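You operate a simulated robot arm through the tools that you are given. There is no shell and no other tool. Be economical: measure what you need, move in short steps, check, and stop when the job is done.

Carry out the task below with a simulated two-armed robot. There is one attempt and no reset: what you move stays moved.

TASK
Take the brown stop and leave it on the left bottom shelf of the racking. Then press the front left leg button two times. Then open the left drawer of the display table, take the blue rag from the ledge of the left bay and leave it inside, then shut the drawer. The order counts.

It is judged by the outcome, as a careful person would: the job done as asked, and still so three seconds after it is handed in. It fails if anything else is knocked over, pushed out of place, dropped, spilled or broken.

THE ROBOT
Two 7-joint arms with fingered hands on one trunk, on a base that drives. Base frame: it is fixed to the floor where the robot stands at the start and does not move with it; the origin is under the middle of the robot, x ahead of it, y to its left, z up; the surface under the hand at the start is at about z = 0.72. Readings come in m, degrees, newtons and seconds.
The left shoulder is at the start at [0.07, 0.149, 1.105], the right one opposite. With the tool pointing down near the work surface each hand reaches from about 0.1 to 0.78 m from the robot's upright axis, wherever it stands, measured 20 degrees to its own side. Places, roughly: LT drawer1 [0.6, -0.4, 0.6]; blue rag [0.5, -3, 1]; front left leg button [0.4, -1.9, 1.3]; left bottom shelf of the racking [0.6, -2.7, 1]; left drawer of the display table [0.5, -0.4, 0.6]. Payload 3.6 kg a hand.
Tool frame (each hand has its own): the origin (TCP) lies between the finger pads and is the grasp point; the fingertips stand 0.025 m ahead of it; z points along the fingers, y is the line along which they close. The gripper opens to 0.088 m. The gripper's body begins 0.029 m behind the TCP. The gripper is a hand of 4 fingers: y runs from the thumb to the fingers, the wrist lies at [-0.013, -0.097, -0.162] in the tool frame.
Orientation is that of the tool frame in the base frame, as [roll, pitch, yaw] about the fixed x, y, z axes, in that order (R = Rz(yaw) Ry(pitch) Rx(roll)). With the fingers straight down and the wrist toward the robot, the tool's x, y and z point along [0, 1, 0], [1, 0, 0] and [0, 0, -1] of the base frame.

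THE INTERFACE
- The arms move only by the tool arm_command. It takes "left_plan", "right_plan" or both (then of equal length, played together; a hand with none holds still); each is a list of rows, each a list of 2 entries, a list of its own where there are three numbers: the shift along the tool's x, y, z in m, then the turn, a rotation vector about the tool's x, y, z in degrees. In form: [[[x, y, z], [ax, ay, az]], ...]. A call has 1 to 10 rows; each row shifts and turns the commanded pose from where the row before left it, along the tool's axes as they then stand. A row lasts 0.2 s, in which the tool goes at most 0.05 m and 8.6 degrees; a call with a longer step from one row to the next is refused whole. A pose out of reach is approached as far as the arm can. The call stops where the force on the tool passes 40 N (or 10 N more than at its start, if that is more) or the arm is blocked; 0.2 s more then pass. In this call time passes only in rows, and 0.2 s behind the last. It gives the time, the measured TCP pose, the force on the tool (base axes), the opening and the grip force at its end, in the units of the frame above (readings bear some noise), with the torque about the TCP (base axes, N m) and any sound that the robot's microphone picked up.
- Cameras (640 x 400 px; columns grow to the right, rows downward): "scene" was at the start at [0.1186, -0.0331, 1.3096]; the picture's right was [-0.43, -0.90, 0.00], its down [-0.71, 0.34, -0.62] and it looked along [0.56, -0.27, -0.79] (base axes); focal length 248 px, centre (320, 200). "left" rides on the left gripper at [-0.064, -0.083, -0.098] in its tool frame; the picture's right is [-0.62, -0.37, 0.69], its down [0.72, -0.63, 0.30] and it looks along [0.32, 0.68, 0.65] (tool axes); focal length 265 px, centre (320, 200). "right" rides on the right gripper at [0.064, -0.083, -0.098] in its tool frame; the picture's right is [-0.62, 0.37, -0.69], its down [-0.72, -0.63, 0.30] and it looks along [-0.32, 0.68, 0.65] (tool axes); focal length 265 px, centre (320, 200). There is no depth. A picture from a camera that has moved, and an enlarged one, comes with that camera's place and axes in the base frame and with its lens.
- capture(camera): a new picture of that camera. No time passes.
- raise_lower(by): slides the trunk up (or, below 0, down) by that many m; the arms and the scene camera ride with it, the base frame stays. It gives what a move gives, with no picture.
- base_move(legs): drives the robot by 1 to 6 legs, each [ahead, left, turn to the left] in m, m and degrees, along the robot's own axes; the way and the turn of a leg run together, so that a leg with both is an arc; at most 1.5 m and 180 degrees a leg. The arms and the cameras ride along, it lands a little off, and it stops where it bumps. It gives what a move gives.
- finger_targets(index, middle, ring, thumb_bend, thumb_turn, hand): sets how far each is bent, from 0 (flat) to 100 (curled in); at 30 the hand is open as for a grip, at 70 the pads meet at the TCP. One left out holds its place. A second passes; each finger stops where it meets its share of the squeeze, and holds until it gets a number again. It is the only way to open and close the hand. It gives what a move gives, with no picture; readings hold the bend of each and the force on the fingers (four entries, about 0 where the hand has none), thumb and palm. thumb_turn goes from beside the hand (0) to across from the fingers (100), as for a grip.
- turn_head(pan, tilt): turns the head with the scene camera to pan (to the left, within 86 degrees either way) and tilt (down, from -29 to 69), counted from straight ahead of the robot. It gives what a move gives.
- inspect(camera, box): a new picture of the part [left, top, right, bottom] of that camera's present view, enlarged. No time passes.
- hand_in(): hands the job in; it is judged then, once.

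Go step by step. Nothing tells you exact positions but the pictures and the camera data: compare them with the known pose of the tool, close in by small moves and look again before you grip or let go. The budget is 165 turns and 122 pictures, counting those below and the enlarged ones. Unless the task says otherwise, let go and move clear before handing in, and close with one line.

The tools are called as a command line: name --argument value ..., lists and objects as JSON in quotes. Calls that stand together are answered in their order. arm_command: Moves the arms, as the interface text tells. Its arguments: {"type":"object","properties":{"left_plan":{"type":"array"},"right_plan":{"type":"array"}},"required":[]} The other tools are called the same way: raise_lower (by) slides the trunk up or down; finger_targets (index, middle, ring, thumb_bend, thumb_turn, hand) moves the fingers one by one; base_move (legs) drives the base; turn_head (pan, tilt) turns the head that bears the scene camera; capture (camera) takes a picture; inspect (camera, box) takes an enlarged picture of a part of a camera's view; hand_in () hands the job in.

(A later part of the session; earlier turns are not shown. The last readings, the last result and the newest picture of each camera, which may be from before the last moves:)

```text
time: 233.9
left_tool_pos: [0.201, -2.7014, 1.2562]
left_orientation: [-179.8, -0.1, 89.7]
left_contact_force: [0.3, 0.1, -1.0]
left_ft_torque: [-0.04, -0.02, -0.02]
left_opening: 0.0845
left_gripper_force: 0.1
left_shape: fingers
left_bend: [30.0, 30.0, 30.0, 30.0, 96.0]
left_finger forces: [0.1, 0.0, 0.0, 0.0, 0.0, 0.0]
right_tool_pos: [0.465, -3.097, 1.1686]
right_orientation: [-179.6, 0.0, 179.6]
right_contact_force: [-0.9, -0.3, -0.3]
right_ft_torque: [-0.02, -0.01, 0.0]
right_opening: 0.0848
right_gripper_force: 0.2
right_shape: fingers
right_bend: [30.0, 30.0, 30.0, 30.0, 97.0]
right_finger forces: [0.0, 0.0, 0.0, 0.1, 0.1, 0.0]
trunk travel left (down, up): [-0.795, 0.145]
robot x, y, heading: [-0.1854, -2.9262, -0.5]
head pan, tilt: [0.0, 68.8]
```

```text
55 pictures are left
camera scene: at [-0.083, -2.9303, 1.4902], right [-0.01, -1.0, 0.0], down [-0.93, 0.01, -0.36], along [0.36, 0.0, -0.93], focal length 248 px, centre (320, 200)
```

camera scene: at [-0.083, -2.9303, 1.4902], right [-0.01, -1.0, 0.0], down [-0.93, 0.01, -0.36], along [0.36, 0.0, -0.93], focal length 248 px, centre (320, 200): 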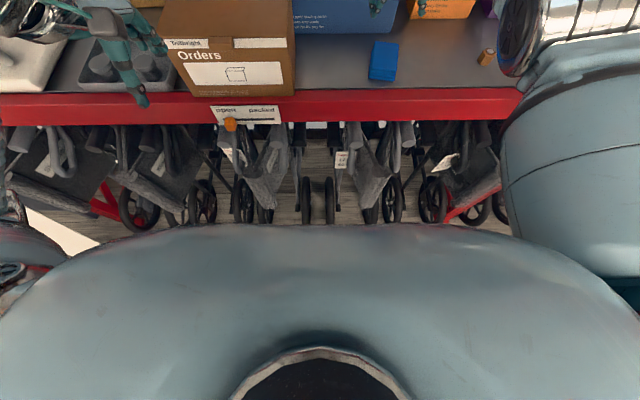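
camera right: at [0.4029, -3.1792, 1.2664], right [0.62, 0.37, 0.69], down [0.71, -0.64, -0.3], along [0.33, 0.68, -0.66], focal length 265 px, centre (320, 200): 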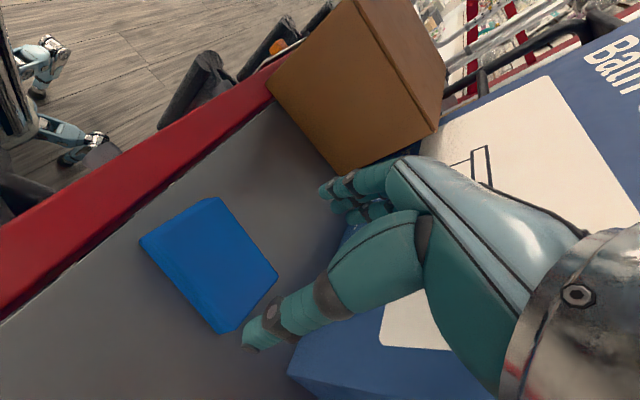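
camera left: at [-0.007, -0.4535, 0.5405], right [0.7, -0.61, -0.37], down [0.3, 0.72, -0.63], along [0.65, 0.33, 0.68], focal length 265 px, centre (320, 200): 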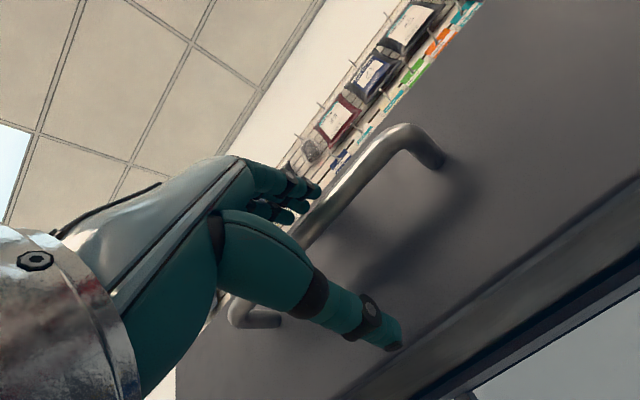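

Just a light touch near the wheelchairs' wheels; nothing looks displaced. Back off 2 cm and descend to the rag.

base_move --legs '[[-0.02, 0, 0]]'

turn_head --pan -10 --tilt 50

arm_command --right_plan '[[[0, 0, 0.03], [0, 0, 0]], [[0, 0, 0.03], [0, 0, 0]], [[0, 0, 0], [0, 0, 0]]]'

capture --camera "right"

capture --camera "scene"

```text
time: 234.8
left_tool_pos: [0.1888, -2.7032, 1.2532]
left_orientation: [-179.6, -0.1, 89.6]
left_contact_force: [0.6, -0.2, -0.1]
left_ft_torque: [-0.01, -0.01, 0.0]
left_opening: 0.0848
left_gripper_force: 0.1
left_shape: fingers
left_bend: [30.0, 30.0, 30.0, 30.0, 96.0]
left_finger forces: [0.0, 0.0, 0.1, 0.1, 0.0, 0.0]
right_tool_pos: [0.4496, -3.0972, 1.1624]
right_orientation: [-179.5, -0.5, 179.5]
right_contact_force: [0.4, -0.3, -0.4]
right_ft_torque: [0.01, -0.02, 0.0]
right_opening: 0.0845
right_gripper_force: 0.0
right_shape: fingers
right_bend: [30.0, 30.0, 30.0, 30.0, 97.0]
right_finger forces: [0.1, 0.1, 0.0, 0.0, 0.0, 0.0]
trunk travel left (down, up): [-0.795, 0.145]
robot x, y, heading: [-0.208, -2.9284, -0.5]
head pan, tilt: [0.0, 68.8]
```

```text
time: 235.6
left_tool_pos: [0.1823, -2.7038, 1.2562]
left_orientation: [-179.8, -0.1, 89.7]
left_contact_force: [-0.6, 0.3, -0.7]
left_ft_torque: [-0.01, -0.01, 0.02]
left_opening: 0.0847
left_gripper_force: 0.0
left_shape: fingers
left_bend: [30.0, 30.0, 30.0, 30.0, 96.0]
left_finger forces: [0.1, 0.0, 0.0, 0.1, 0.0, 0.0]
right_tool_pos: [0.4451, -3.0981, 1.1674]
right_orientation: [-179.4, -0.1, 179.6]
right_contact_force: [1.1, -0.7, -0.2]
right_ft_torque: [0.0, 0.01, 0.01]
right_opening: 0.0846
right_gripper_force: 0.0
right_shape: fingers
right_bend: [30.0, 30.0, 30.0, 30.0, 97.0]
right_finger forces: [0.0, 0.0, 0.1, 0.0, 0.1, 0.0]
trunk travel left (down, up): [-0.795, 0.145]
robot x, y, heading: [-0.2112, -2.9293, -0.7]
head pan, tilt: [-10.0, 50.0]
```

```text
time: 236.4
left_tool_pos: [0.1814, -2.702, 1.2556]
left_orientation: [-179.8, -0.1, 89.6]
left_contact_force: [1.3, 0.2, 0.5]
left_ft_torque: [0.0, -0.02, -0.02]
left_opening: 0.0845
left_gripper_force: 0.0
left_shape: fingers
left_bend: [30.0, 30.0, 30.0, 30.0, 96.0]
left_finger forces: [0.0, 0.1, 0.1, 0.1, 0.0, 0.0]
right_tool_pos: [0.4447, -3.0967, 1.1081]
right_orientation: [-179.5, -0.1, 179.6]
right_contact_force: [-1.3, -0.1, -0.4]
right_ft_torque: [-0.02, -0.01, 0.03]
right_opening: 0.0846
right_gripper_force: 0.2
right_shape: fingers
right_bend: [30.0, 30.0, 30.0, 30.0, 97.0]
right_finger forces: [0.1, 0.0, 0.0, 0.0, 0.0, 0.0]
trunk travel left (down, up): [-0.795, 0.145]
robot x, y, heading: [-0.207, -2.928, -0.5]
head pan, tilt: [-10.0, 50.0]
```

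```text
54 pictures are left
camera right: at [0.3792, -3.1784, 1.2095], right [0.62, 0.37, 0.69], down [0.71, -0.64, -0.3], along [0.33, 0.67, -0.66], focal length 265 px, centre (320, 200)
```

right: 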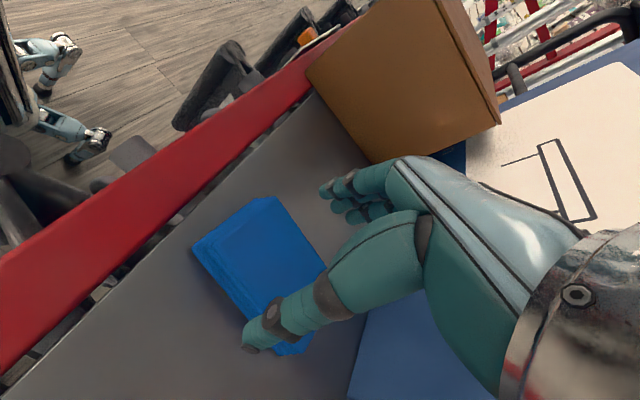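

```text
53 pictures are left
camera scene: at [-0.086, -2.9439, 1.5122], right [-0.18, -0.98, 0.0], down [-0.75, 0.14, -0.64], along [0.63, -0.12, -0.76], focal length 248 px, centre (320, 200)
```

scene: 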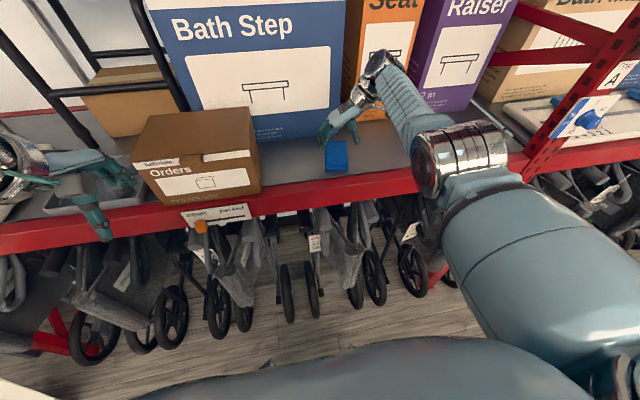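

Aligned apart from ~6 mm; correcting and descending onto the rag.

arm_command --right_plan '[[[0, 0.006, 0.01], [0, 0, 0]], [[0, 0, 0.02], [0, 0, 0]], [[0, 0, 0.012], [0, 0, 0]], [[0, 0, 0.008], [0, 0, 0]], [[0, 0, 0], [0, 0, 0]]]'

capture --camera "right"

```text
time: 237.6
left_tool_pos: [0.1839, -2.7023, 1.2567]
left_orientation: [-179.8, -0.1, 89.6]
left_contact_force: [0.3, -0.2, 0.0]
left_ft_torque: [-0.04, 0.0, 0.01]
left_opening: 0.0847
left_gripper_force: 0.0
left_shape: fingers
left_bend: [30.0, 30.0, 30.0, 30.0, 96.0]
left_finger forces: [0.0, 0.1, 0.0, 0.0, 0.1, 0.0]
right_tool_pos: [0.4392, -3.0927, 1.0559]
right_orientation: [-179.4, -0.2, 179.5]
right_contact_force: [-1.3, -0.6, -1.2]
right_ft_torque: [0.01, 0.02, 0.01]
right_opening: 0.0848
right_gripper_force: 0.1
right_shape: fingers
right_bend: [30.0, 30.0, 30.0, 30.0, 97.0]
right_finger forces: [0.0, 0.0, 0.1, 0.0, 0.0, 0.1]
right hand out of reach, approached as far as the arm can: row 2
trunk travel left (down, up): [-0.795, 0.145]
robot x, y, heading: [-0.2124, -2.9312, -0.4]
head pan, tilt: [-10.0, 50.0]
```

```text
52 pictures are left
camera right: at [0.3753, -3.1746, 1.1567], right [0.63, 0.37, 0.69], down [0.71, -0.64, -0.3], along [0.33, 0.67, -0.66], focal length 265 px, centre (320, 200)
```

right: 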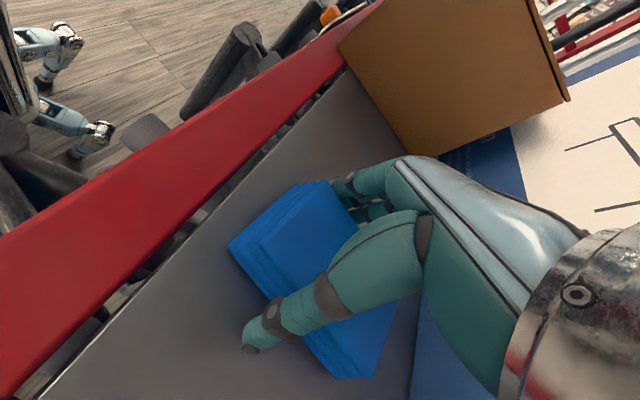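

The rag is between thumb and fingers. Closing.

finger_targets --hand "right" --index 70 --middle 70 --ring 70 --thumb_bend 70

capture --camera "right"

```text
time: 238.6
left_tool_pos: [0.1813, -2.7021, 1.2552]
left_orientation: [-179.9, 0.1, 89.6]
left_contact_force: [0.4, -0.2, -0.6]
left_ft_torque: [0.01, 0.03, -0.03]
left_opening: 0.0849
left_gripper_force: 0.0
left_shape: fingers
left_bend: [30.0, 30.0, 30.0, 30.0, 96.0]
left_finger forces: [0.0, 0.1, 0.0, 0.1, 0.0, 0.0]
right_tool_pos: [0.4388, -3.091, 1.0592]
right_orientation: [-179.5, 0.1, 179.5]
right_contact_force: [1.8, 4.1, 16.1]
right_ft_torque: [0.66, -0.16, -0.03]
right_opening: 0.0622
right_gripper_force: 39.6
right_shape: fingers
right_bend: [36.0, 47.0, 50.0, 49.0, 93.0]
right_finger forces: [16.3, 21.2, 10.0, 0.0, 32.0, 0.0]
trunk travel left (down, up): [-0.795, 0.145]
robot x, y, heading: [-0.2096, -2.9279, -0.9]
head pan, tilt: [-10.0, 50.0]
```

```text
51 pictures are left
camera right: at [0.3744, -3.173, 1.1594], right [0.62, 0.37, 0.69], down [0.71, -0.64, -0.3], along [0.33, 0.68, -0.66], focal length 265 px, centre (320, 200)
```

right: 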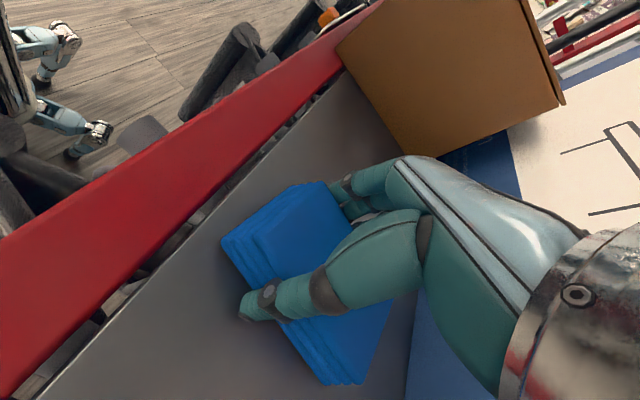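

Firm grip; lifting.

arm_command --right_plan '[[[0, 0, -0.015], [0, 0, 0]], [[0, 0, -0.02], [0, 0, 0]], [[0, 0, -0.03], [0, 0, 0]], [[0, 0, -0.03], [0, 0, 0]], [[0, 0, -0.03], [0, 0, 0]], [[0, 0, 0], [0, 0, 0]]]'

capture --camera "right"

```text
time: 240.0
left_tool_pos: [0.1826, -2.7029, 1.2554]
left_orientation: [-179.9, -0.1, 89.5]
left_contact_force: [-0.1, -0.3, 0.4]
left_ft_torque: [-0.02, -0.01, 0.0]
left_opening: 0.0848
left_gripper_force: 0.1
left_shape: fingers
left_bend: [30.0, 30.0, 30.0, 30.0, 96.0]
left_finger forces: [0.1, 0.1, 0.1, 0.1, 0.1, 0.0]
right_tool_pos: [0.4447, -3.0932, 1.1815]
right_orientation: [-179.6, -0.1, 179.5]
right_contact_force: [0.0, -0.5, -0.5]
right_ft_torque: [-0.01, -0.01, 0.0]
right_opening: 0.062
right_gripper_force: 32.7
right_shape: fingers
right_bend: [36.0, 49.0, 51.0, 49.0, 93.0]
right_finger forces: [15.4, 7.5, 8.8, 0.0, 33.0, 0.0]
right hand out of reach, approached as far as the arm can: row 4
trunk travel left (down, up): [-0.795, 0.145]
robot x, y, heading: [-0.2115, -2.9278, -0.6]
head pan, tilt: [-10.0, 50.0]
```

```text
50 pictures are left
camera right: at [0.3788, -3.1751, 1.2816], right [0.63, 0.37, 0.69], down [0.71, -0.64, -0.3], along [0.33, 0.67, -0.66], focal length 265 px, centre (320, 200)
```

right: 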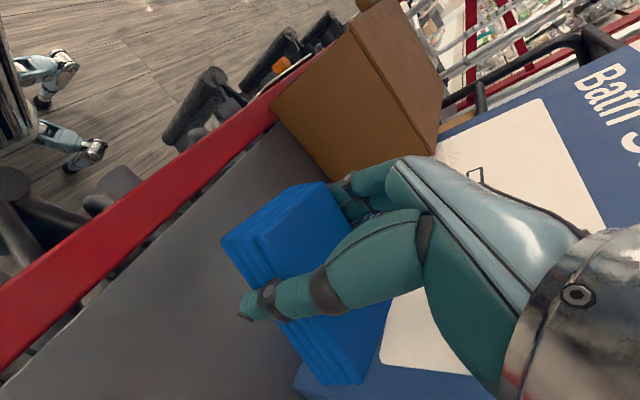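

The rag is held. Retracting, then driving back to the open drawer.

arm_command --right_plan '[[[0.04, 0, -0.01], [0, 0, 0]], [[0.04, 0, -0.01], [0, 0, 0]], [[0.04, 0, -0.01], [0, 0, 0]], [[0.03, 0, 0], [0, 0, 0]], [[0, 0, 0], [0, 0, 0]]]'

base_move --legs '[[-0.45, 0, 0.6], [0, 1.36, 0], [0, 1.36, 0]]'

raise_lower --by -0.3

capture --camera "scene"

capture --camera "right"

```text
time: 241.2
left_tool_pos: [0.183, -2.7016, 1.2555]
left_orientation: [-179.8, -0.1, 89.5]
left_contact_force: [-0.3, 0.0, 0.2]
left_ft_torque: [-0.01, 0.02, 0.0]
left_opening: 0.0846
left_gripper_force: 0.2
left_shape: fingers
left_bend: [30.0, 30.0, 30.0, 30.0, 96.0]
left_finger forces: [0.1, 0.0, 0.1, 0.0, 0.1, 0.0]
right_tool_pos: [0.4397, -3.097, 1.2121]
right_orientation: [-179.5, -0.2, 179.6]
right_contact_force: [-0.3, -0.6, -0.1]
right_ft_torque: [0.01, -0.02, 0.0]
right_opening: 0.0621
right_gripper_force: 32.5
right_shape: fingers
right_bend: [36.0, 49.0, 51.0, 49.0, 93.0]
right_finger forces: [15.4, 7.6, 8.9, 0.0, 32.9, 0.0]
right hand out of reach, approached as far as the arm can: row 1, 2, 3, 4
trunk travel left (down, up): [-0.795, 0.145]
robot x, y, heading: [-0.211, -2.9251, -0.7]
head pan, tilt: [-10.0, 50.0]
```

```text
time: 247.7
left_tool_pos: [-0.2761, -2.6946, 1.2559]
left_orientation: [-179.9, 0.0, 90.1]
left_contact_force: [-1.0, -0.2, -0.2]
left_ft_torque: [0.0, -0.01, -0.01]
left_opening: 0.0849
left_gripper_force: 0.1
left_shape: fingers
left_bend: [30.0, 30.0, 30.0, 30.0, 96.0]
left_finger forces: [0.0, 0.0, 0.1, 0.0, 0.0, 0.0]
right_tool_pos: [-0.0165, -3.0864, 1.2108]
right_orientation: [-179.3, -0.1, 179.9]
right_contact_force: [-0.1, 0.3, -0.3]
right_ft_torque: [-0.02, 0.0, 0.01]
right_opening: 0.0623
right_gripper_force: 32.7
right_shape: fingers
right_bend: [36.0, 49.0, 51.0, 49.0, 93.0]
right_finger forces: [15.2, 7.6, 8.5, 0.1, 32.7, 0.0]
trunk travel left (down, up): [-0.795, 0.145]
robot x, y, heading: [-0.6703, -2.9247, 0.0]
head pan, tilt: [-10.0, 50.0]
stopped in leg 1: the robot was blocked; the commanded pose is now the measured one
```

```text
time: 250.7
left_tool_pos: [-0.2754, -2.6972, 0.9551]
left_orientation: [-179.8, -0.1, 90.0]
left_contact_force: [0.5, -0.9, -0.9]
left_ft_torque: [0.01, 0.03, 0.01]
left_opening: 0.0849
left_gripper_force: 0.1
left_shape: fingers
left_bend: [30.0, 30.0, 30.0, 30.0, 96.0]
left_finger forces: [0.0, 0.1, 0.0, 0.1, 0.0, 0.1]
right_tool_pos: [-0.0148, -3.0894, 0.912]
right_orientation: [-179.4, -0.3, -180.0]
right_contact_force: [0.4, -0.3, -0.3]
right_ft_torque: [-0.01, 0.0, 0.01]
right_opening: 0.0619
right_gripper_force: 32.3
right_shape: fingers
right_bend: [36.0, 49.0, 51.0, 49.0, 93.0]
right_finger forces: [15.4, 7.5, 8.6, 0.0, 32.6, 0.0]
trunk travel left (down, up): [-0.495, 0.445]
robot x, y, heading: [-0.6702, -2.9239, 0.0]
head pan, tilt: [-10.0, 50.0]
```

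```text
49 pictures are left
camera scene: at [-0.5417, -2.9403, 1.212], right [-0.18, -0.98, 0.0], down [-0.75, 0.13, -0.64], along [0.63, -0.11, -0.77], focal length 248 px, centre (320, 200)
```

scene: 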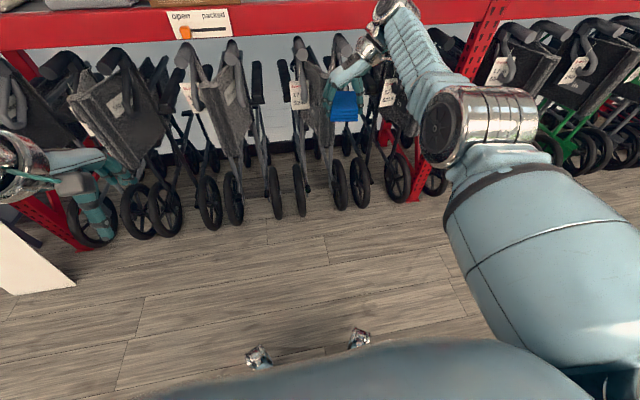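

```text
48 pictures are left
camera right: at [-0.0782, -3.1711, 1.0113], right [0.62, 0.37, 0.69], down [0.71, -0.63, -0.3], along [0.32, 0.68, -0.66], focal length 265 px, centre (320, 200)
```

right: 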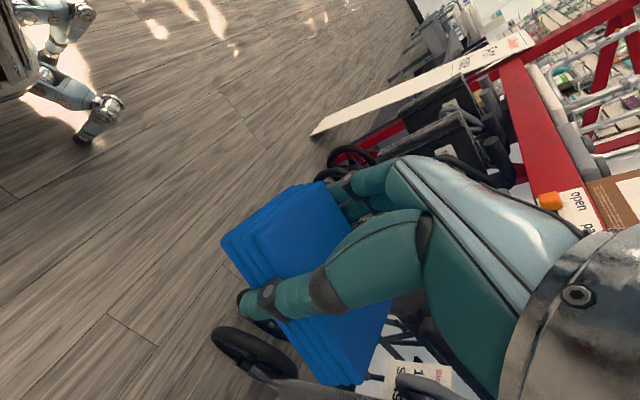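

The base reports a block at x≈-0.67, near the leg's end. Let me look left-back to check surroundings before driving left.

turn_head --pan 86 --tilt 40

capture --camera "scene"

turn_head --pan -86 --tilt 40

capture --camera "scene"

```text
time: 252.4
left_tool_pos: [-0.2754, -2.6968, 0.9557]
left_orientation: [-179.8, -0.1, 90.1]
left_contact_force: [0.2, 0.6, 0.4]
left_ft_torque: [-0.02, -0.01, 0.01]
left_opening: 0.0848
left_gripper_force: 0.1
left_shape: fingers
left_bend: [30.0, 30.0, 30.0, 30.0, 96.0]
left_finger forces: [0.0, 0.0, 0.0, 0.0, 0.0, 0.0]
right_tool_pos: [-0.013, -3.0875, 0.911]
right_orientation: [-179.5, -0.3, -180.0]
right_contact_force: [-1.7, 0.0, -0.3]
right_ft_torque: [0.01, 0.01, -0.02]
right_opening: 0.0624
right_gripper_force: 32.0
right_shape: fingers
right_bend: [36.0, 49.0, 51.0, 49.0, 93.0]
right_finger forces: [15.3, 7.5, 8.7, 0.1, 32.6, 0.0]
trunk travel left (down, up): [-0.495, 0.445]
robot x, y, heading: [-0.6641, -2.9222, -0.0]
head pan, tilt: [85.9, 40.0]
```

```text
47 pictures are left
camera scene: at [-0.6111, -2.8419, 1.2261], right [1.0, -0.07, 0.0], down [-0.05, -0.64, -0.77], along [0.06, 0.76, -0.64], focal length 248 px, centre (320, 200)
```

scene: 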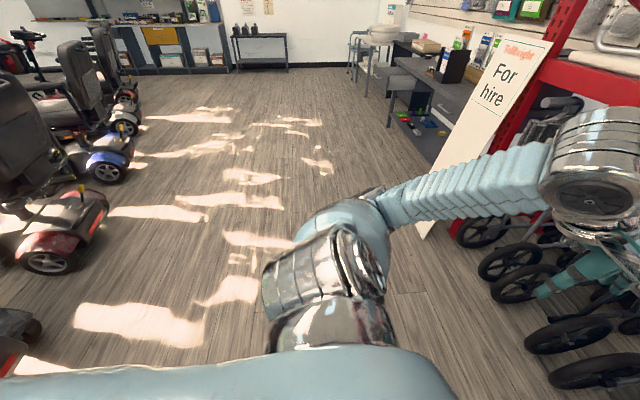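

```text
time: 255.1
left_tool_pos: [-0.2753, -2.6967, 0.9561]
left_orientation: [-179.8, -0.1, 90.1]
left_contact_force: [0.5, -0.3, 0.4]
left_ft_torque: [0.0, -0.01, -0.03]
left_opening: 0.0848
left_gripper_force: 0.0
left_shape: fingers
left_bend: [30.0, 30.0, 30.0, 30.0, 96.0]
left_finger forces: [0.1, 0.0, 0.1, 0.1, 0.0, 0.0]
right_tool_pos: [-0.0137, -3.089, 0.9113]
right_orientation: [-179.5, -0.3, -179.9]
right_contact_force: [0.0, 0.3, -1.8]
right_ft_torque: [-0.01, 0.02, 0.01]
right_opening: 0.062
right_gripper_force: 32.2
right_shape: fingers
right_bend: [36.0, 49.0, 51.0, 49.0, 93.0]
right_finger forces: [15.3, 7.5, 8.6, 0.0, 32.6, 0.1]
trunk travel left (down, up): [-0.495, 0.445]
robot x, y, heading: [-0.6691, -2.924, -0.1]
head pan, tilt: [-85.9, 40.0]
```

```text
46 pictures are left
camera scene: at [-0.6114, -3.0115, 1.2261], right [-1.0, -0.07, 0.0], down [-0.04, 0.64, -0.77], along [0.05, -0.76, -0.64], focal length 248 px, centre (320, 200)
```

scene: 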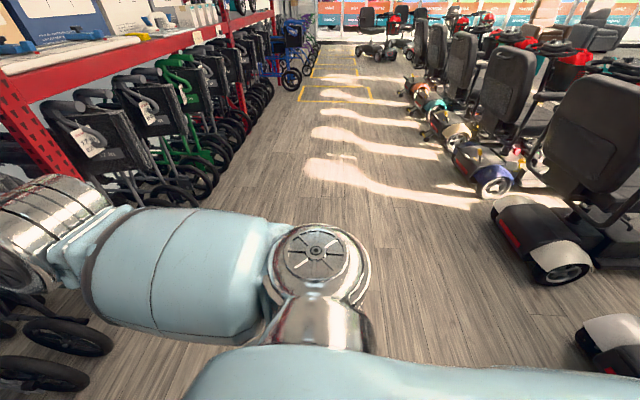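

Scooters are far behind (x≈-1.9), so nothing was hit; continuing left at this distance.

base_move --legs '[[0.02, 0, 0], [0, 1.36, 0], [0, 1.36, 0]]'

turn_head --pan -5 --tilt 40

capture --camera "scene"

```text
time: 256.7
left_tool_pos: [-0.2552, -2.693, 0.9556]
left_orientation: [-179.6, -0.1, 90.0]
left_contact_force: [-0.2, 0.8, 0.4]
left_ft_torque: [-0.02, -0.01, 0.01]
left_opening: 0.0847
left_gripper_force: 0.0
left_shape: fingers
left_bend: [30.0, 30.0, 30.0, 30.0, 96.0]
left_finger forces: [0.0, 0.0, 0.0, 0.1, 0.0, 0.0]
right_tool_pos: [0.0068, -3.0856, 0.9126]
right_orientation: [-179.5, -0.1, -180.0]
right_contact_force: [0.4, 0.3, -0.7]
right_ft_torque: [0.0, -0.01, -0.03]
right_opening: 0.062
right_gripper_force: 32.1
right_shape: fingers
right_bend: [36.0, 49.0, 51.0, 49.0, 93.0]
right_finger forces: [15.2, 7.4, 8.4, 0.1, 32.2, 0.0]
trunk travel left (down, up): [-0.495, 0.445]
robot x, y, heading: [-0.6493, -2.9214, -0.2]
head pan, tilt: [-85.9, 40.0]
stopped in leg 2: the robot was blocked; the commanded pose is now the measured one
```

```text
time: 258.3
left_tool_pos: [-0.2565, -2.6934, 0.9542]
left_orientation: [-179.6, 0.0, 90.0]
left_contact_force: [0.0, -0.7, -0.1]
left_ft_torque: [0.0, -0.02, -0.03]
left_opening: 0.0848
left_gripper_force: 0.0
left_shape: fingers
left_bend: [30.0, 30.0, 30.0, 30.0, 96.0]
left_finger forces: [0.0, 0.0, 0.0, 0.1, 0.0, 0.0]
right_tool_pos: [0.0063, -3.0857, 0.9131]
right_orientation: [-179.5, -0.1, -179.9]
right_contact_force: [-0.4, 1.2, 0.2]
right_ft_torque: [0.0, 0.0, -0.03]
right_opening: 0.062
right_gripper_force: 31.9
right_shape: fingers
right_bend: [36.0, 49.0, 51.0, 49.0, 93.0]
right_finger forces: [15.2, 7.4, 8.4, 0.1, 32.2, 0.0]
trunk travel left (down, up): [-0.495, 0.445]
robot x, y, heading: [-0.6494, -2.9245, -0.3]
head pan, tilt: [-5.0, 40.0]
```

```text
45 pictures are left
camera scene: at [-0.5115, -2.9316, 1.2261], right [-0.09, -1.0, 0.0], down [-0.64, 0.06, -0.77], along [0.76, -0.07, -0.64], focal length 248 px, centre (320, 200)
```

scene: 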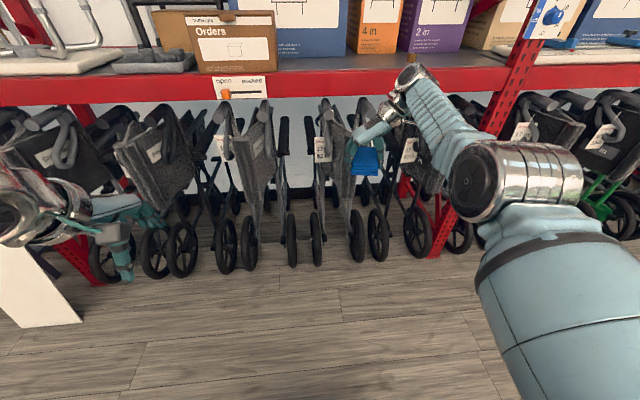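

Blocked again on moving left with nothing visible nearby. I'll try a short forward move then a short left one.

base_move --legs '[[0.1, 0, 0], [0, 0.2, 0]]'

```text
time: 259.6
left_tool_pos: [-0.2049, -2.6921, 0.9547]
left_orientation: [-179.6, -0.1, 90.0]
left_contact_force: [-0.1, -0.1, 0.0]
left_ft_torque: [-0.01, -0.01, -0.02]
left_opening: 0.0848
left_gripper_force: 0.1
left_shape: fingers
left_bend: [30.0, 30.0, 30.0, 30.0, 96.0]
left_finger forces: [0.0, 0.0, 0.1, 0.0, 0.1, 0.0]
right_tool_pos: [0.0522, -3.0842, 0.9086]
right_orientation: [-179.3, -0.7, -180.0]
right_contact_force: [0.4, -0.2, 0.3]
right_ft_torque: [0.01, 0.04, 0.03]
right_opening: 0.0618
right_gripper_force: 31.3
right_shape: fingers
right_bend: [36.0, 49.0, 51.0, 49.0, 93.0]
right_finger forces: [14.9, 7.4, 8.4, 0.0, 31.7, 0.0]
trunk travel left (down, up): [-0.495, 0.445]
robot x, y, heading: [-0.6022, -2.923, -0.3]
head pan, tilt: [-5.0, 40.0]
stopped in leg 1: the robot was blocked; the commanded pose is now the measured one
```

The blocks are odd in all directions; probably the right arm's stretched, outward-wrist pose. I'll yaw the hand back to the comfortable pose and retract it before driving.

arm_command --right_plan '[[[0, 0, 0], [0, 0, 8.5]], [[0, 0, 0], [0, 0, 8.5]], [[0, 0, 0], [0, 0, 8.5]], [[0, 0, 0], [0, 0, 8.5]], [[0, 0, 0], [0, 0, 8.5]], [[0, 0, 0], [0, 0, 8.5]], [[0, 0, 0], [0, 0, 8.5]], [[0, 0, 0], [0, 0, 8.5]], [[0, 0, 0], [0, 0, 8.5]], [[0, 0, 0], [0, 0, 8.5]]]'

arm_command --right_plan '[[[0, 0, 0], [0, 0, 5]], [[0, -0.04, 0], [0, 0, 0]], [[0, -0.04, 0], [0, 0, 0]], [[0, -0.04, 0], [0, 0, 0]], [[0, -0.04, 0], [0, 0, 0]], [[0, -0.04, 0], [0, 0, 0]], [[0, 0, 0], [0, 0, 0]]]'

base_move --legs '[[0, 0.3, 0]]'

```text
time: 261.8
left_tool_pos: [-0.2065, -2.6937, 0.9559]
left_orientation: [-179.8, -0.1, 90.2]
left_contact_force: [-0.3, 0.2, 0.7]
left_ft_torque: [-0.01, 0.0, -0.03]
left_opening: 0.0847
left_gripper_force: 0.0
left_shape: fingers
left_bend: [30.0, 30.0, 30.0, 30.0, 96.0]
left_finger forces: [0.0, 0.1, 0.0, 0.1, 0.1, 0.0]
right_tool_pos: [0.0503, -3.0835, 0.9107]
right_orientation: [-179.6, 0.5, 94.8]
right_contact_force: [0.5, 0.4, -0.9]
right_ft_torque: [0.03, 0.0, 0.02]
right_opening: 0.0617
right_gripper_force: 31.0
right_shape: fingers
right_bend: [36.0, 49.0, 51.0, 49.0, 93.0]
right_finger forces: [14.7, 7.3, 8.3, 0.1, 31.4, 0.0]
trunk travel left (down, up): [-0.495, 0.445]
robot x, y, heading: [-0.6067, -2.9206, 0.1]
head pan, tilt: [-5.0, 40.0]
```

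```text
time: 263.4
left_tool_pos: [-0.2059, -2.6933, 0.9554]
left_orientation: [-179.7, -0.1, 90.2]
left_contact_force: [-0.2, -1.0, 0.7]
left_ft_torque: [0.0, -0.04, 0.01]
left_opening: 0.0846
left_gripper_force: 0.1
left_shape: fingers
left_bend: [30.0, 30.0, 30.0, 30.0, 96.0]
left_finger forces: [0.0, 0.0, 0.1, 0.1, 0.0, 0.0]
right_tool_pos: [-0.1493, -3.0881, 0.9127]
right_orientation: [-179.5, 0.5, 90.1]
right_contact_force: [0.6, 0.3, -0.9]
right_ft_torque: [0.03, 0.04, 0.02]
right_opening: 0.0614
right_gripper_force: 30.7
right_shape: fingers
right_bend: [36.0, 49.0, 51.0, 50.0, 93.0]
right_finger forces: [14.3, 7.3, 8.3, 0.0, 30.8, 0.0]
trunk travel left (down, up): [-0.495, 0.445]
robot x, y, heading: [-0.6016, -2.9247, 0.2]
head pan, tilt: [-5.0, 40.0]
```

```text
time: 267.8
left_tool_pos: [-0.2092, -2.3948, 0.9551]
left_orientation: [-179.8, -0.1, 90.5]
left_contact_force: [0.6, 0.1, 0.1]
left_ft_torque: [0.02, -0.01, 0.03]
left_opening: 0.0848
left_gripper_force: 0.1
left_shape: fingers
left_bend: [30.0, 30.0, 30.0, 30.0, 96.0]
left_finger forces: [0.0, 0.1, 0.0, 0.0, 0.0, 0.1]
right_tool_pos: [-0.15, -2.7884, 0.9121]
right_orientation: [-179.5, 0.6, 90.4]
right_contact_force: [0.4, 0.6, 0.2]
right_ft_torque: [-0.04, 0.03, 0.01]
right_opening: 0.0613
right_gripper_force: 30.1
right_shape: fingers
right_bend: [36.0, 49.0, 51.0, 50.0, 93.0]
right_finger forces: [14.3, 7.2, 8.3, 0.0, 30.5, 0.0]
trunk travel left (down, up): [-0.495, 0.445]
robot x, y, heading: [-0.6019, -2.6259, 0.4]
head pan, tilt: [-5.0, 40.0]
```

That was it. Driving to the table now.

base_move --legs '[[0, 1.2, 0], [0, 1.2, 0]]'

turn_head --pan -10 --tilt 40

capture --camera "scene"

```text
time: 298.1
left_tool_pos: [-0.1891, -0.0182, 0.9562]
left_orientation: [-179.7, -0.2, 90.0]
left_contact_force: [0.4, -0.8, -0.4]
left_ft_torque: [0.02, -0.02, -0.03]
left_opening: 0.0848
left_gripper_force: 0.1
left_shape: fingers
left_bend: [30.0, 30.0, 30.0, 30.0, 96.0]
left_finger forces: [0.0, 0.0, 0.1, 0.0, 0.0, 0.0]
right_tool_pos: [-0.1327, -0.4143, 0.912]
right_orientation: [-179.6, 0.6, 90.0]
right_contact_force: [0.2, -0.2, 0.2]
right_ft_torque: [0.0, 0.02, -0.02]
right_opening: 0.0613
right_gripper_force: 29.0
right_shape: fingers
right_bend: [36.0, 50.0, 51.0, 50.0, 93.0]
right_finger forces: [13.6, 7.1, 8.2, 0.0, 29.4, 0.1]
trunk travel left (down, up): [-0.495, 0.445]
robot x, y, heading: [-0.5857, -0.2432, -0.3]
head pan, tilt: [-5.0, 40.0]
```

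```text
time: 298.7
left_tool_pos: [-0.1909, -0.0184, 0.9553]
left_orientation: [-179.8, 0.0, 90.0]
left_contact_force: [0.0, 0.7, 0.3]
left_ft_torque: [0.01, 0.01, -0.03]
left_opening: 0.0848
left_gripper_force: 0.0
left_shape: fingers
left_bend: [30.0, 30.0, 30.0, 30.0, 96.0]
left_finger forces: [0.0, 0.0, 0.0, 0.0, 0.0, 0.0]
right_tool_pos: [-0.1327, -0.4139, 0.9125]
right_orientation: [-179.6, 0.6, 90.0]
right_contact_force: [-1.2, -0.6, -0.8]
right_ft_torque: [-0.03, 0.03, 0.01]
right_opening: 0.061
right_gripper_force: 28.7
right_shape: fingers
right_bend: [36.0, 50.0, 51.0, 50.0, 93.0]
right_finger forces: [13.6, 7.2, 8.2, 0.0, 29.3, 0.0]
trunk travel left (down, up): [-0.495, 0.445]
robot x, y, heading: [-0.5858, -0.246, 0.0]
head pan, tilt: [-10.0, 40.0]
```

```text
44 pictures are left
camera scene: at [-0.4514, -0.2626, 1.2261], right [-0.18, -0.98, 0.0], down [-0.63, 0.11, -0.77], along [0.75, -0.13, -0.64], focal length 248 px, centre (320, 200)
```

scene: 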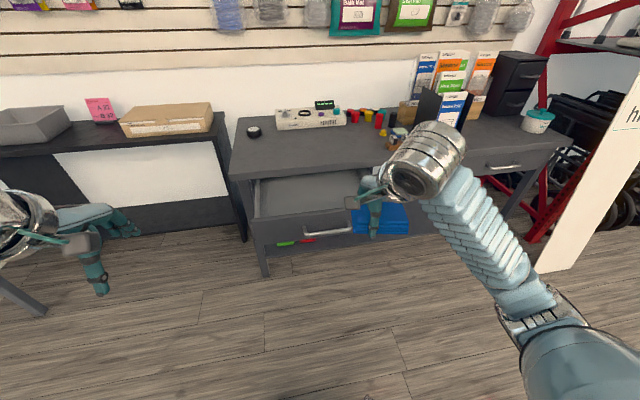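

Drawer still open. Advancing the base and putting the rag over the drawer.

base_move --legs '[[0.26, 0, 0]]'

arm_command --right_plan '[[[0.005, 0.035, 0], [0, 0, 0]], [[0.005, 0.035, 0], [0, 0, 0]], [[0.005, 0.02, 0], [0, 0, 0]], [[0, 0, 0.03], [0, 0, 0]], [[0, 0, 0], [0, 0, 0]]]'

turn_head --pan -10 --tilt 50

capture --camera "scene"

capture --camera "right"

```text
time: 302.6
left_tool_pos: [0.07, -0.0213, 0.955]
left_orientation: [-179.8, 0.0, 89.8]
left_contact_force: [-0.8, -0.4, 0.0]
left_ft_torque: [0.02, 0.02, 0.02]
left_opening: 0.0849
left_gripper_force: 0.0
left_shape: fingers
left_bend: [30.0, 30.0, 30.0, 30.0, 96.0]
left_finger forces: [0.1, 0.0, 0.0, 0.1, 0.0, 0.1]
right_tool_pos: [0.1247, -0.4173, 0.9114]
right_orientation: [-179.7, 0.8, 89.8]
right_contact_force: [0.3, -1.0, -1.2]
right_ft_torque: [0.03, 0.0, -0.02]
right_opening: 0.0611
right_gripper_force: 29.5
right_shape: fingers
right_bend: [36.0, 50.0, 51.0, 50.0, 93.0]
right_finger forces: [13.4, 7.1, 8.3, 0.0, 29.3, 0.0]
trunk travel left (down, up): [-0.495, 0.445]
robot x, y, heading: [-0.3239, -0.2481, -0.8]
head pan, tilt: [-10.0, 40.0]
```

```text
time: 303.8
left_tool_pos: [0.0701, -0.0217, 0.9561]
left_orientation: [-179.8, 0.0, 89.8]
left_contact_force: [-0.3, 0.1, 0.5]
left_ft_torque: [-0.02, 0.01, 0.0]
left_opening: 0.0846
left_gripper_force: 0.0
left_shape: fingers
left_bend: [30.0, 30.0, 30.0, 30.0, 96.0]
left_finger forces: [0.0, 0.1, 0.0, 0.1, 0.1, 0.1]
right_tool_pos: [0.2145, -0.3999, 0.8807]
right_orientation: [-179.6, 0.7, 89.7]
right_contact_force: [-0.3, -0.1, 0.0]
right_ft_torque: [-0.01, -0.02, 0.01]
right_opening: 0.0614
right_gripper_force: 28.9
right_shape: fingers
right_bend: [36.0, 50.0, 51.0, 50.0, 93.0]
right_finger forces: [13.3, 7.1, 8.2, 0.1, 29.1, 0.1]
trunk travel left (down, up): [-0.495, 0.445]
robot x, y, heading: [-0.3258, -0.245, -0.6]
head pan, tilt: [-10.0, 40.0]
```

```text
time: 304.5
left_tool_pos: [0.0704, -0.0214, 0.9564]
left_orientation: [-179.8, -0.1, 89.8]
left_contact_force: [0.1, 0.2, -0.1]
left_ft_torque: [-0.03, -0.01, -0.02]
left_opening: 0.0848
left_gripper_force: 0.1
left_shape: fingers
left_bend: [30.0, 30.0, 30.0, 30.0, 96.0]
left_finger forces: [0.0, 0.0, 0.0, 0.0, 0.0, 0.1]
right_tool_pos: [0.2144, -0.4016, 0.879]
right_orientation: [-179.6, 0.6, 89.8]
right_contact_force: [-0.5, 0.0, -0.2]
right_ft_torque: [0.0, 0.01, -0.02]
right_opening: 0.0611
right_gripper_force: 28.9
right_shape: fingers
right_bend: [36.0, 50.0, 51.0, 50.0, 93.0]
right_finger forces: [13.4, 7.1, 8.3, 0.0, 29.1, 0.0]
trunk travel left (down, up): [-0.495, 0.445]
robot x, y, heading: [-0.3246, -0.2488, -0.4]
head pan, tilt: [-10.0, 50.0]
```

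```text
43 pictures are left
camera scene: at [-0.1982, -0.2631, 1.212], right [-0.18, -0.98, 0.0], down [-0.75, 0.14, -0.64], along [0.63, -0.12, -0.77], focal length 248 px, centre (320, 200)
```

scene: 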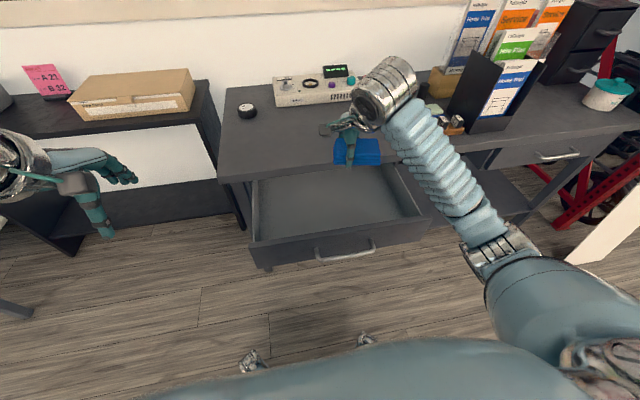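

```text
42 pictures are left
camera right: at [0.1324, -0.3349, 0.9787], right [0.37, -0.61, 0.7], down [-0.64, -0.71, -0.29], along [0.68, -0.33, -0.66], focal length 265 px, centre (320, 200)
```

right: 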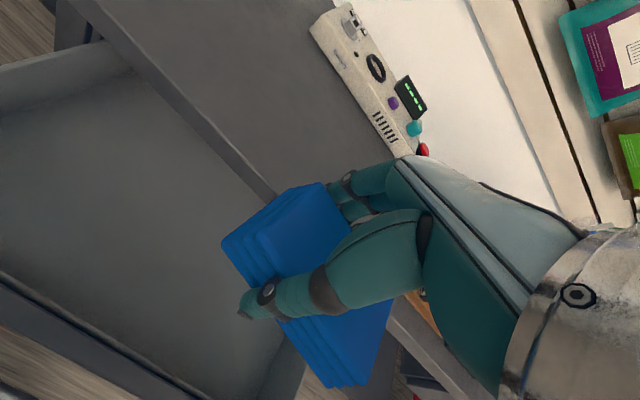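

Over the drawer: interior spans x≈0.14–0.31, y≈-0.61…-0.17. Moving 2 cm forward and lowering in stages.

arm_command --right_plan '[[[0, 0.022, 0.02], [0, 0, 0]], [[0, 0, 0.04], [0, 0, 0]], [[0, 0, 0.04], [0, 0, 0]], [[0, 0, 0.04], [0, 0, 0]], [[0, 0, 0.03], [0, 0, 0]], [[0, 0, 0], [0, 0, 0]]]'

capture --camera "right"

inspect --camera "scene" --box '[220, 110, 476, 270]'

```text
time: 305.9
left_tool_pos: [0.0705, -0.0216, 0.955]
left_orientation: [-179.9, -0.1, 89.8]
left_contact_force: [-0.2, 0.2, -0.4]
left_ft_torque: [0.02, 0.03, 0.0]
left_opening: 0.0848
left_gripper_force: 0.0
left_shape: fingers
left_bend: [30.0, 30.0, 30.0, 30.0, 96.0]
left_finger forces: [0.0, 0.0, 0.0, 0.1, 0.0, 0.0]
right_tool_pos: [0.2359, -0.4052, 0.7105]
right_orientation: [-179.7, 0.6, 89.6]
right_contact_force: [0.4, 0.5, -0.6]
right_ft_torque: [0.04, 0.01, 0.03]
right_opening: 0.0611
right_gripper_force: 28.9
right_shape: fingers
right_bend: [36.0, 50.0, 51.0, 50.0, 93.0]
right_finger forces: [13.2, 7.0, 8.2, 0.1, 28.8, 0.1]
trunk travel left (down, up): [-0.495, 0.445]
robot x, y, heading: [-0.32, -0.2481, -0.6]
head pan, tilt: [-10.0, 50.0]
```

```text
41 pictures are left
camera right: at [0.1547, -0.3393, 0.8088], right [0.37, -0.61, 0.7], down [-0.64, -0.72, -0.29], along [0.68, -0.33, -0.66], focal length 265 px, centre (320, 200)
```

right: 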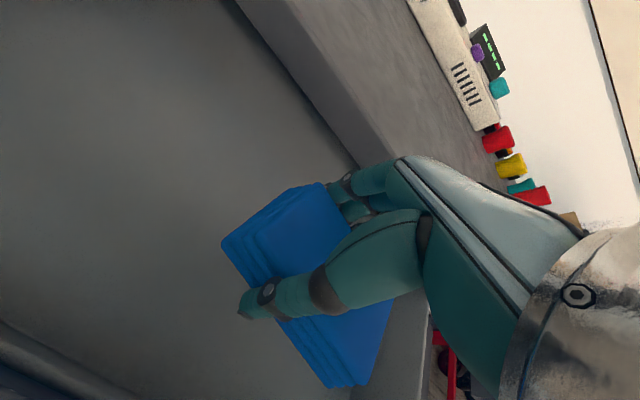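

```text
2.50 times, centred on (348, 190) of scene
camera zoom: at [-0.198, -0.2628, 1.2119], right [-0.18, -0.98, 0.0], down [-0.75, 0.14, -0.64], along [0.63, -0.12, -0.77], focal length 620 px, centre (250, 225)
```

zoom: 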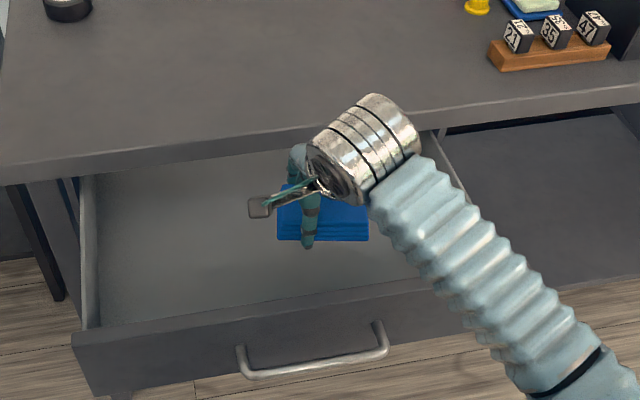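

arm_command --right_plan '[[[0, -0.012, 0], [0, 0, 0]], [[0, 0, 0.02], [0, 0, 0]], [[0, 0, 0.02], [0, 0, 0]], [[0, 0, 0.015], [0, 0, 0]], [[0, 0, 0], [0, 0, 0]]]'

capture --camera "right"

capture --camera "left"

```text
time: 307.1
left_tool_pos: [0.0704, -0.0219, 0.9568]
left_orientation: [-179.8, -0.1, 89.8]
left_contact_force: [-0.3, -0.4, 0.6]
left_ft_torque: [-0.03, 0.0, 0.01]
left_opening: 0.0847
left_gripper_force: 0.0
left_shape: fingers
left_bend: [30.0, 30.0, 30.0, 30.0, 96.0]
left_finger forces: [0.0, 0.0, 0.0, 0.0, 0.0, 0.0]
right_tool_pos: [0.2233, -0.4067, 0.6565]
right_orientation: [-179.6, 0.6, 89.7]
right_contact_force: [-0.2, 0.9, -1.1]
right_ft_torque: [0.01, 0.02, 0.0]
right_opening: 0.061
right_gripper_force: 28.7
right_shape: fingers
right_bend: [36.0, 50.0, 51.0, 50.0, 93.0]
right_finger forces: [13.2, 6.9, 8.3, 0.0, 28.7, 0.0]
trunk travel left (down, up): [-0.495, 0.445]
robot x, y, heading: [-0.3252, -0.2457, -0.3]
head pan, tilt: [-10.0, 50.0]
```

```text
39 pictures are left
camera right: at [0.1412, -0.3411, 0.7554], right [0.37, -0.61, 0.7], down [-0.64, -0.72, -0.29], along [0.68, -0.33, -0.66], focal length 265 px, centre (320, 200)
```

right: 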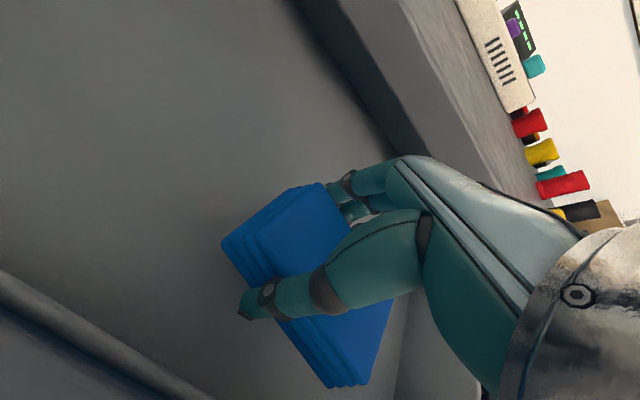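

```text
38 pictures are left
camera left: at [-0.0123, -0.0866, 1.0541], right [-0.37, -0.62, -0.69], down [-0.63, 0.72, -0.3], along [0.68, 0.32, -0.66], focal length 265 px, centre (320, 200)
```

left: 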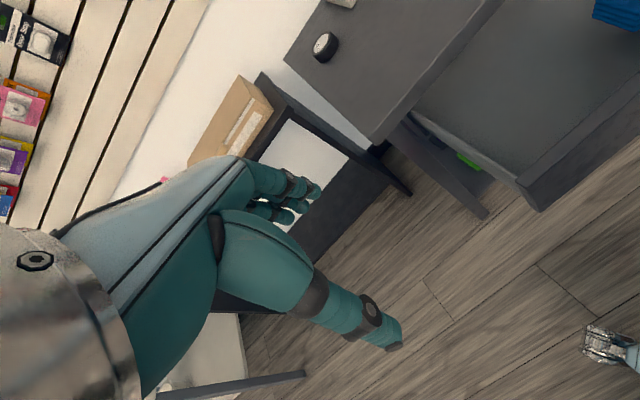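

Clear inside the drawer. Lowering gently toward the bottom.

arm_command --right_plan '[[[0, 0, 0.015], [0, 0, 0]], [[0, 0, 0.008], [0, 0, 0]], [[0, 0, 0], [0, 0, 0]]]'

arm_command --right_plan '[[[0, 0, 0.006], [0, 0, 0]], [[0, 0, 0], [0, 0, 0]]]'

capture --camera "right"

```text
time: 307.9
left_tool_pos: [0.0703, -0.0218, 0.9556]
left_orientation: [-179.8, -0.1, 89.8]
left_contact_force: [-0.4, -0.1, 0.0]
left_ft_torque: [0.0, 0.0, 0.0]
left_opening: 0.0848
left_gripper_force: 0.1
left_shape: fingers
left_bend: [30.0, 30.0, 30.0, 30.0, 96.0]
left_finger forces: [0.1, 0.1, 0.1, 0.0, 0.1, 0.0]
right_tool_pos: [0.2221, -0.4062, 0.6355]
right_orientation: [-179.5, 0.5, 89.8]
right_contact_force: [0.4, 0.3, -1.4]
right_ft_torque: [-0.01, 0.01, 0.0]
right_opening: 0.0612
right_gripper_force: 27.9
right_shape: fingers
right_bend: [36.0, 50.0, 51.0, 50.0, 93.0]
right_finger forces: [13.1, 7.0, 8.3, 0.0, 28.7, 0.0]
trunk travel left (down, up): [-0.495, 0.445]
robot x, y, heading: [-0.3254, -0.2488, -0.4]
head pan, tilt: [-10.0, 50.0]
```

```text
time: 308.5
left_tool_pos: [0.0695, -0.0221, 0.9554]
left_orientation: [-179.8, -0.1, 89.9]
left_contact_force: [-1.1, 0.4, 0.4]
left_ft_torque: [0.02, 0.01, -0.01]
left_opening: 0.0849
left_gripper_force: 0.0
left_shape: fingers
left_bend: [30.0, 30.0, 30.0, 30.0, 96.0]
left_finger forces: [0.0, 0.0, 0.1, 0.0, 0.1, 0.0]
right_tool_pos: [0.2232, -0.4059, 0.6297]
right_orientation: [-179.6, 0.6, 89.8]
right_contact_force: [0.4, 1.0, -0.4]
right_ft_torque: [0.02, 0.0, -0.02]
right_opening: 0.0611
right_gripper_force: 28.6
right_shape: fingers
right_bend: [36.0, 50.0, 51.0, 50.0, 93.0]
right_finger forces: [13.2, 7.0, 8.1, 0.0, 28.7, 0.1]
trunk travel left (down, up): [-0.495, 0.445]
robot x, y, heading: [-0.3276, -0.2487, -0.5]
head pan, tilt: [-10.0, 50.0]
```

```text
37 pictures are left
camera right: at [0.1409, -0.3406, 0.7274], right [0.37, -0.61, 0.7], down [-0.64, -0.71, -0.29], along [0.68, -0.33, -0.66], focal length 265 px, centre (320, 200)
```

right: 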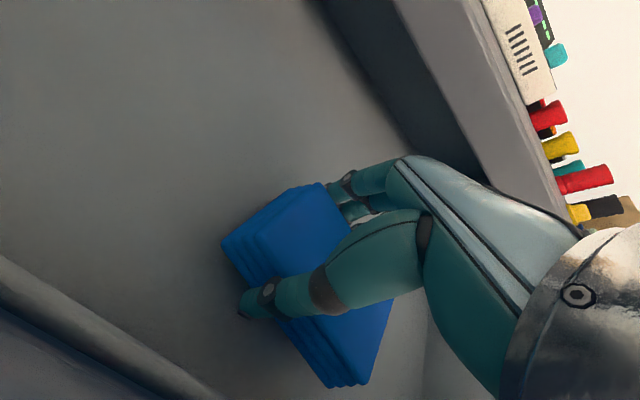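

arm_command --right_plan '[[[0, 0, 0.006], [0, 0, 0]], [[0, 0, 0], [0, 0, 0]]]'

arm_command --right_plan '[[[0, 0, 0.005], [0, 0, 0]], [[0, 0, 0], [0, 0, 0]]]'

arm_command --right_plan '[[[0, 0, 0.004], [0, 0, 0]], [[0, 0, 0], [0, 0, 0]]]'

```text
time: 309.1
left_tool_pos: [0.0701, -0.0222, 0.9561]
left_orientation: [-179.7, -0.1, 89.7]
left_contact_force: [-1.0, 0.6, -0.9]
left_ft_torque: [0.01, 0.0, -0.03]
left_opening: 0.0846
left_gripper_force: 0.1
left_shape: fingers
left_bend: [30.0, 30.0, 30.0, 30.0, 96.0]
left_finger forces: [0.0, 0.0, 0.0, 0.0, 0.0, 0.1]
right_tool_pos: [0.2242, -0.4057, 0.6233]
right_orientation: [-179.6, 0.6, 89.7]
right_contact_force: [-0.2, -0.3, 0.6]
right_ft_torque: [0.0, -0.01, -0.01]
right_opening: 0.0609
right_gripper_force: 28.4
right_shape: fingers
right_bend: [36.0, 50.0, 51.0, 50.0, 93.0]
right_finger forces: [13.1, 6.9, 8.2, 0.0, 28.7, 0.1]
trunk travel left (down, up): [-0.495, 0.445]
robot x, y, heading: [-0.3231, -0.2456, -0.4]
head pan, tilt: [-10.0, 50.0]
```

```text
time: 309.7
left_tool_pos: [0.071, -0.0233, 0.956]
left_orientation: [-179.7, -0.1, 89.8]
left_contact_force: [0.7, -0.1, -1.2]
left_ft_torque: [-0.03, 0.0, -0.01]
left_opening: 0.0849
left_gripper_force: 0.0
left_shape: fingers
left_bend: [30.0, 30.0, 30.0, 30.0, 96.0]
left_finger forces: [0.0, 0.0, 0.0, 0.0, 0.0, 0.1]
right_tool_pos: [0.2237, -0.407, 0.6178]
right_orientation: [-179.4, 0.7, 89.7]
right_contact_force: [0.4, -1.0, -1.8]
right_ft_torque: [0.01, 0.0, 0.02]
right_opening: 0.0612
right_gripper_force: 28.8
right_shape: fingers
right_bend: [36.0, 50.0, 51.0, 50.0, 93.0]
right_finger forces: [13.0, 6.9, 8.2, 0.0, 28.7, 0.0]
trunk travel left (down, up): [-0.495, 0.445]
robot x, y, heading: [-0.3275, -0.2461, -0.6]
head pan, tilt: [-10.0, 50.0]
```

```text
time: 310.3
left_tool_pos: [0.0697, -0.0219, 0.9552]
left_orientation: [-179.8, -0.1, 89.8]
left_contact_force: [-0.1, -0.7, -0.4]
left_ft_torque: [-0.01, 0.03, 0.02]
left_opening: 0.0847
left_gripper_force: 0.1
left_shape: fingers
left_bend: [30.0, 30.0, 30.0, 30.0, 96.0]
left_finger forces: [0.1, 0.0, 0.0, 0.0, 0.0, 0.0]
right_tool_pos: [0.2247, -0.4077, 0.6134]
right_orientation: [-179.6, 0.5, 89.8]
right_contact_force: [-0.7, -0.2, -0.8]
right_ft_torque: [0.01, 0.0, -0.01]
right_opening: 0.0613
right_gripper_force: 28.4
right_shape: fingers
right_bend: [36.0, 50.0, 51.0, 50.0, 93.0]
right_finger forces: [13.1, 7.0, 8.2, 0.0, 28.8, 0.0]
trunk travel left (down, up): [-0.495, 0.445]
robot x, y, heading: [-0.3268, -0.2447, -0.2]
head pan, tilt: [-10.0, 50.0]
```

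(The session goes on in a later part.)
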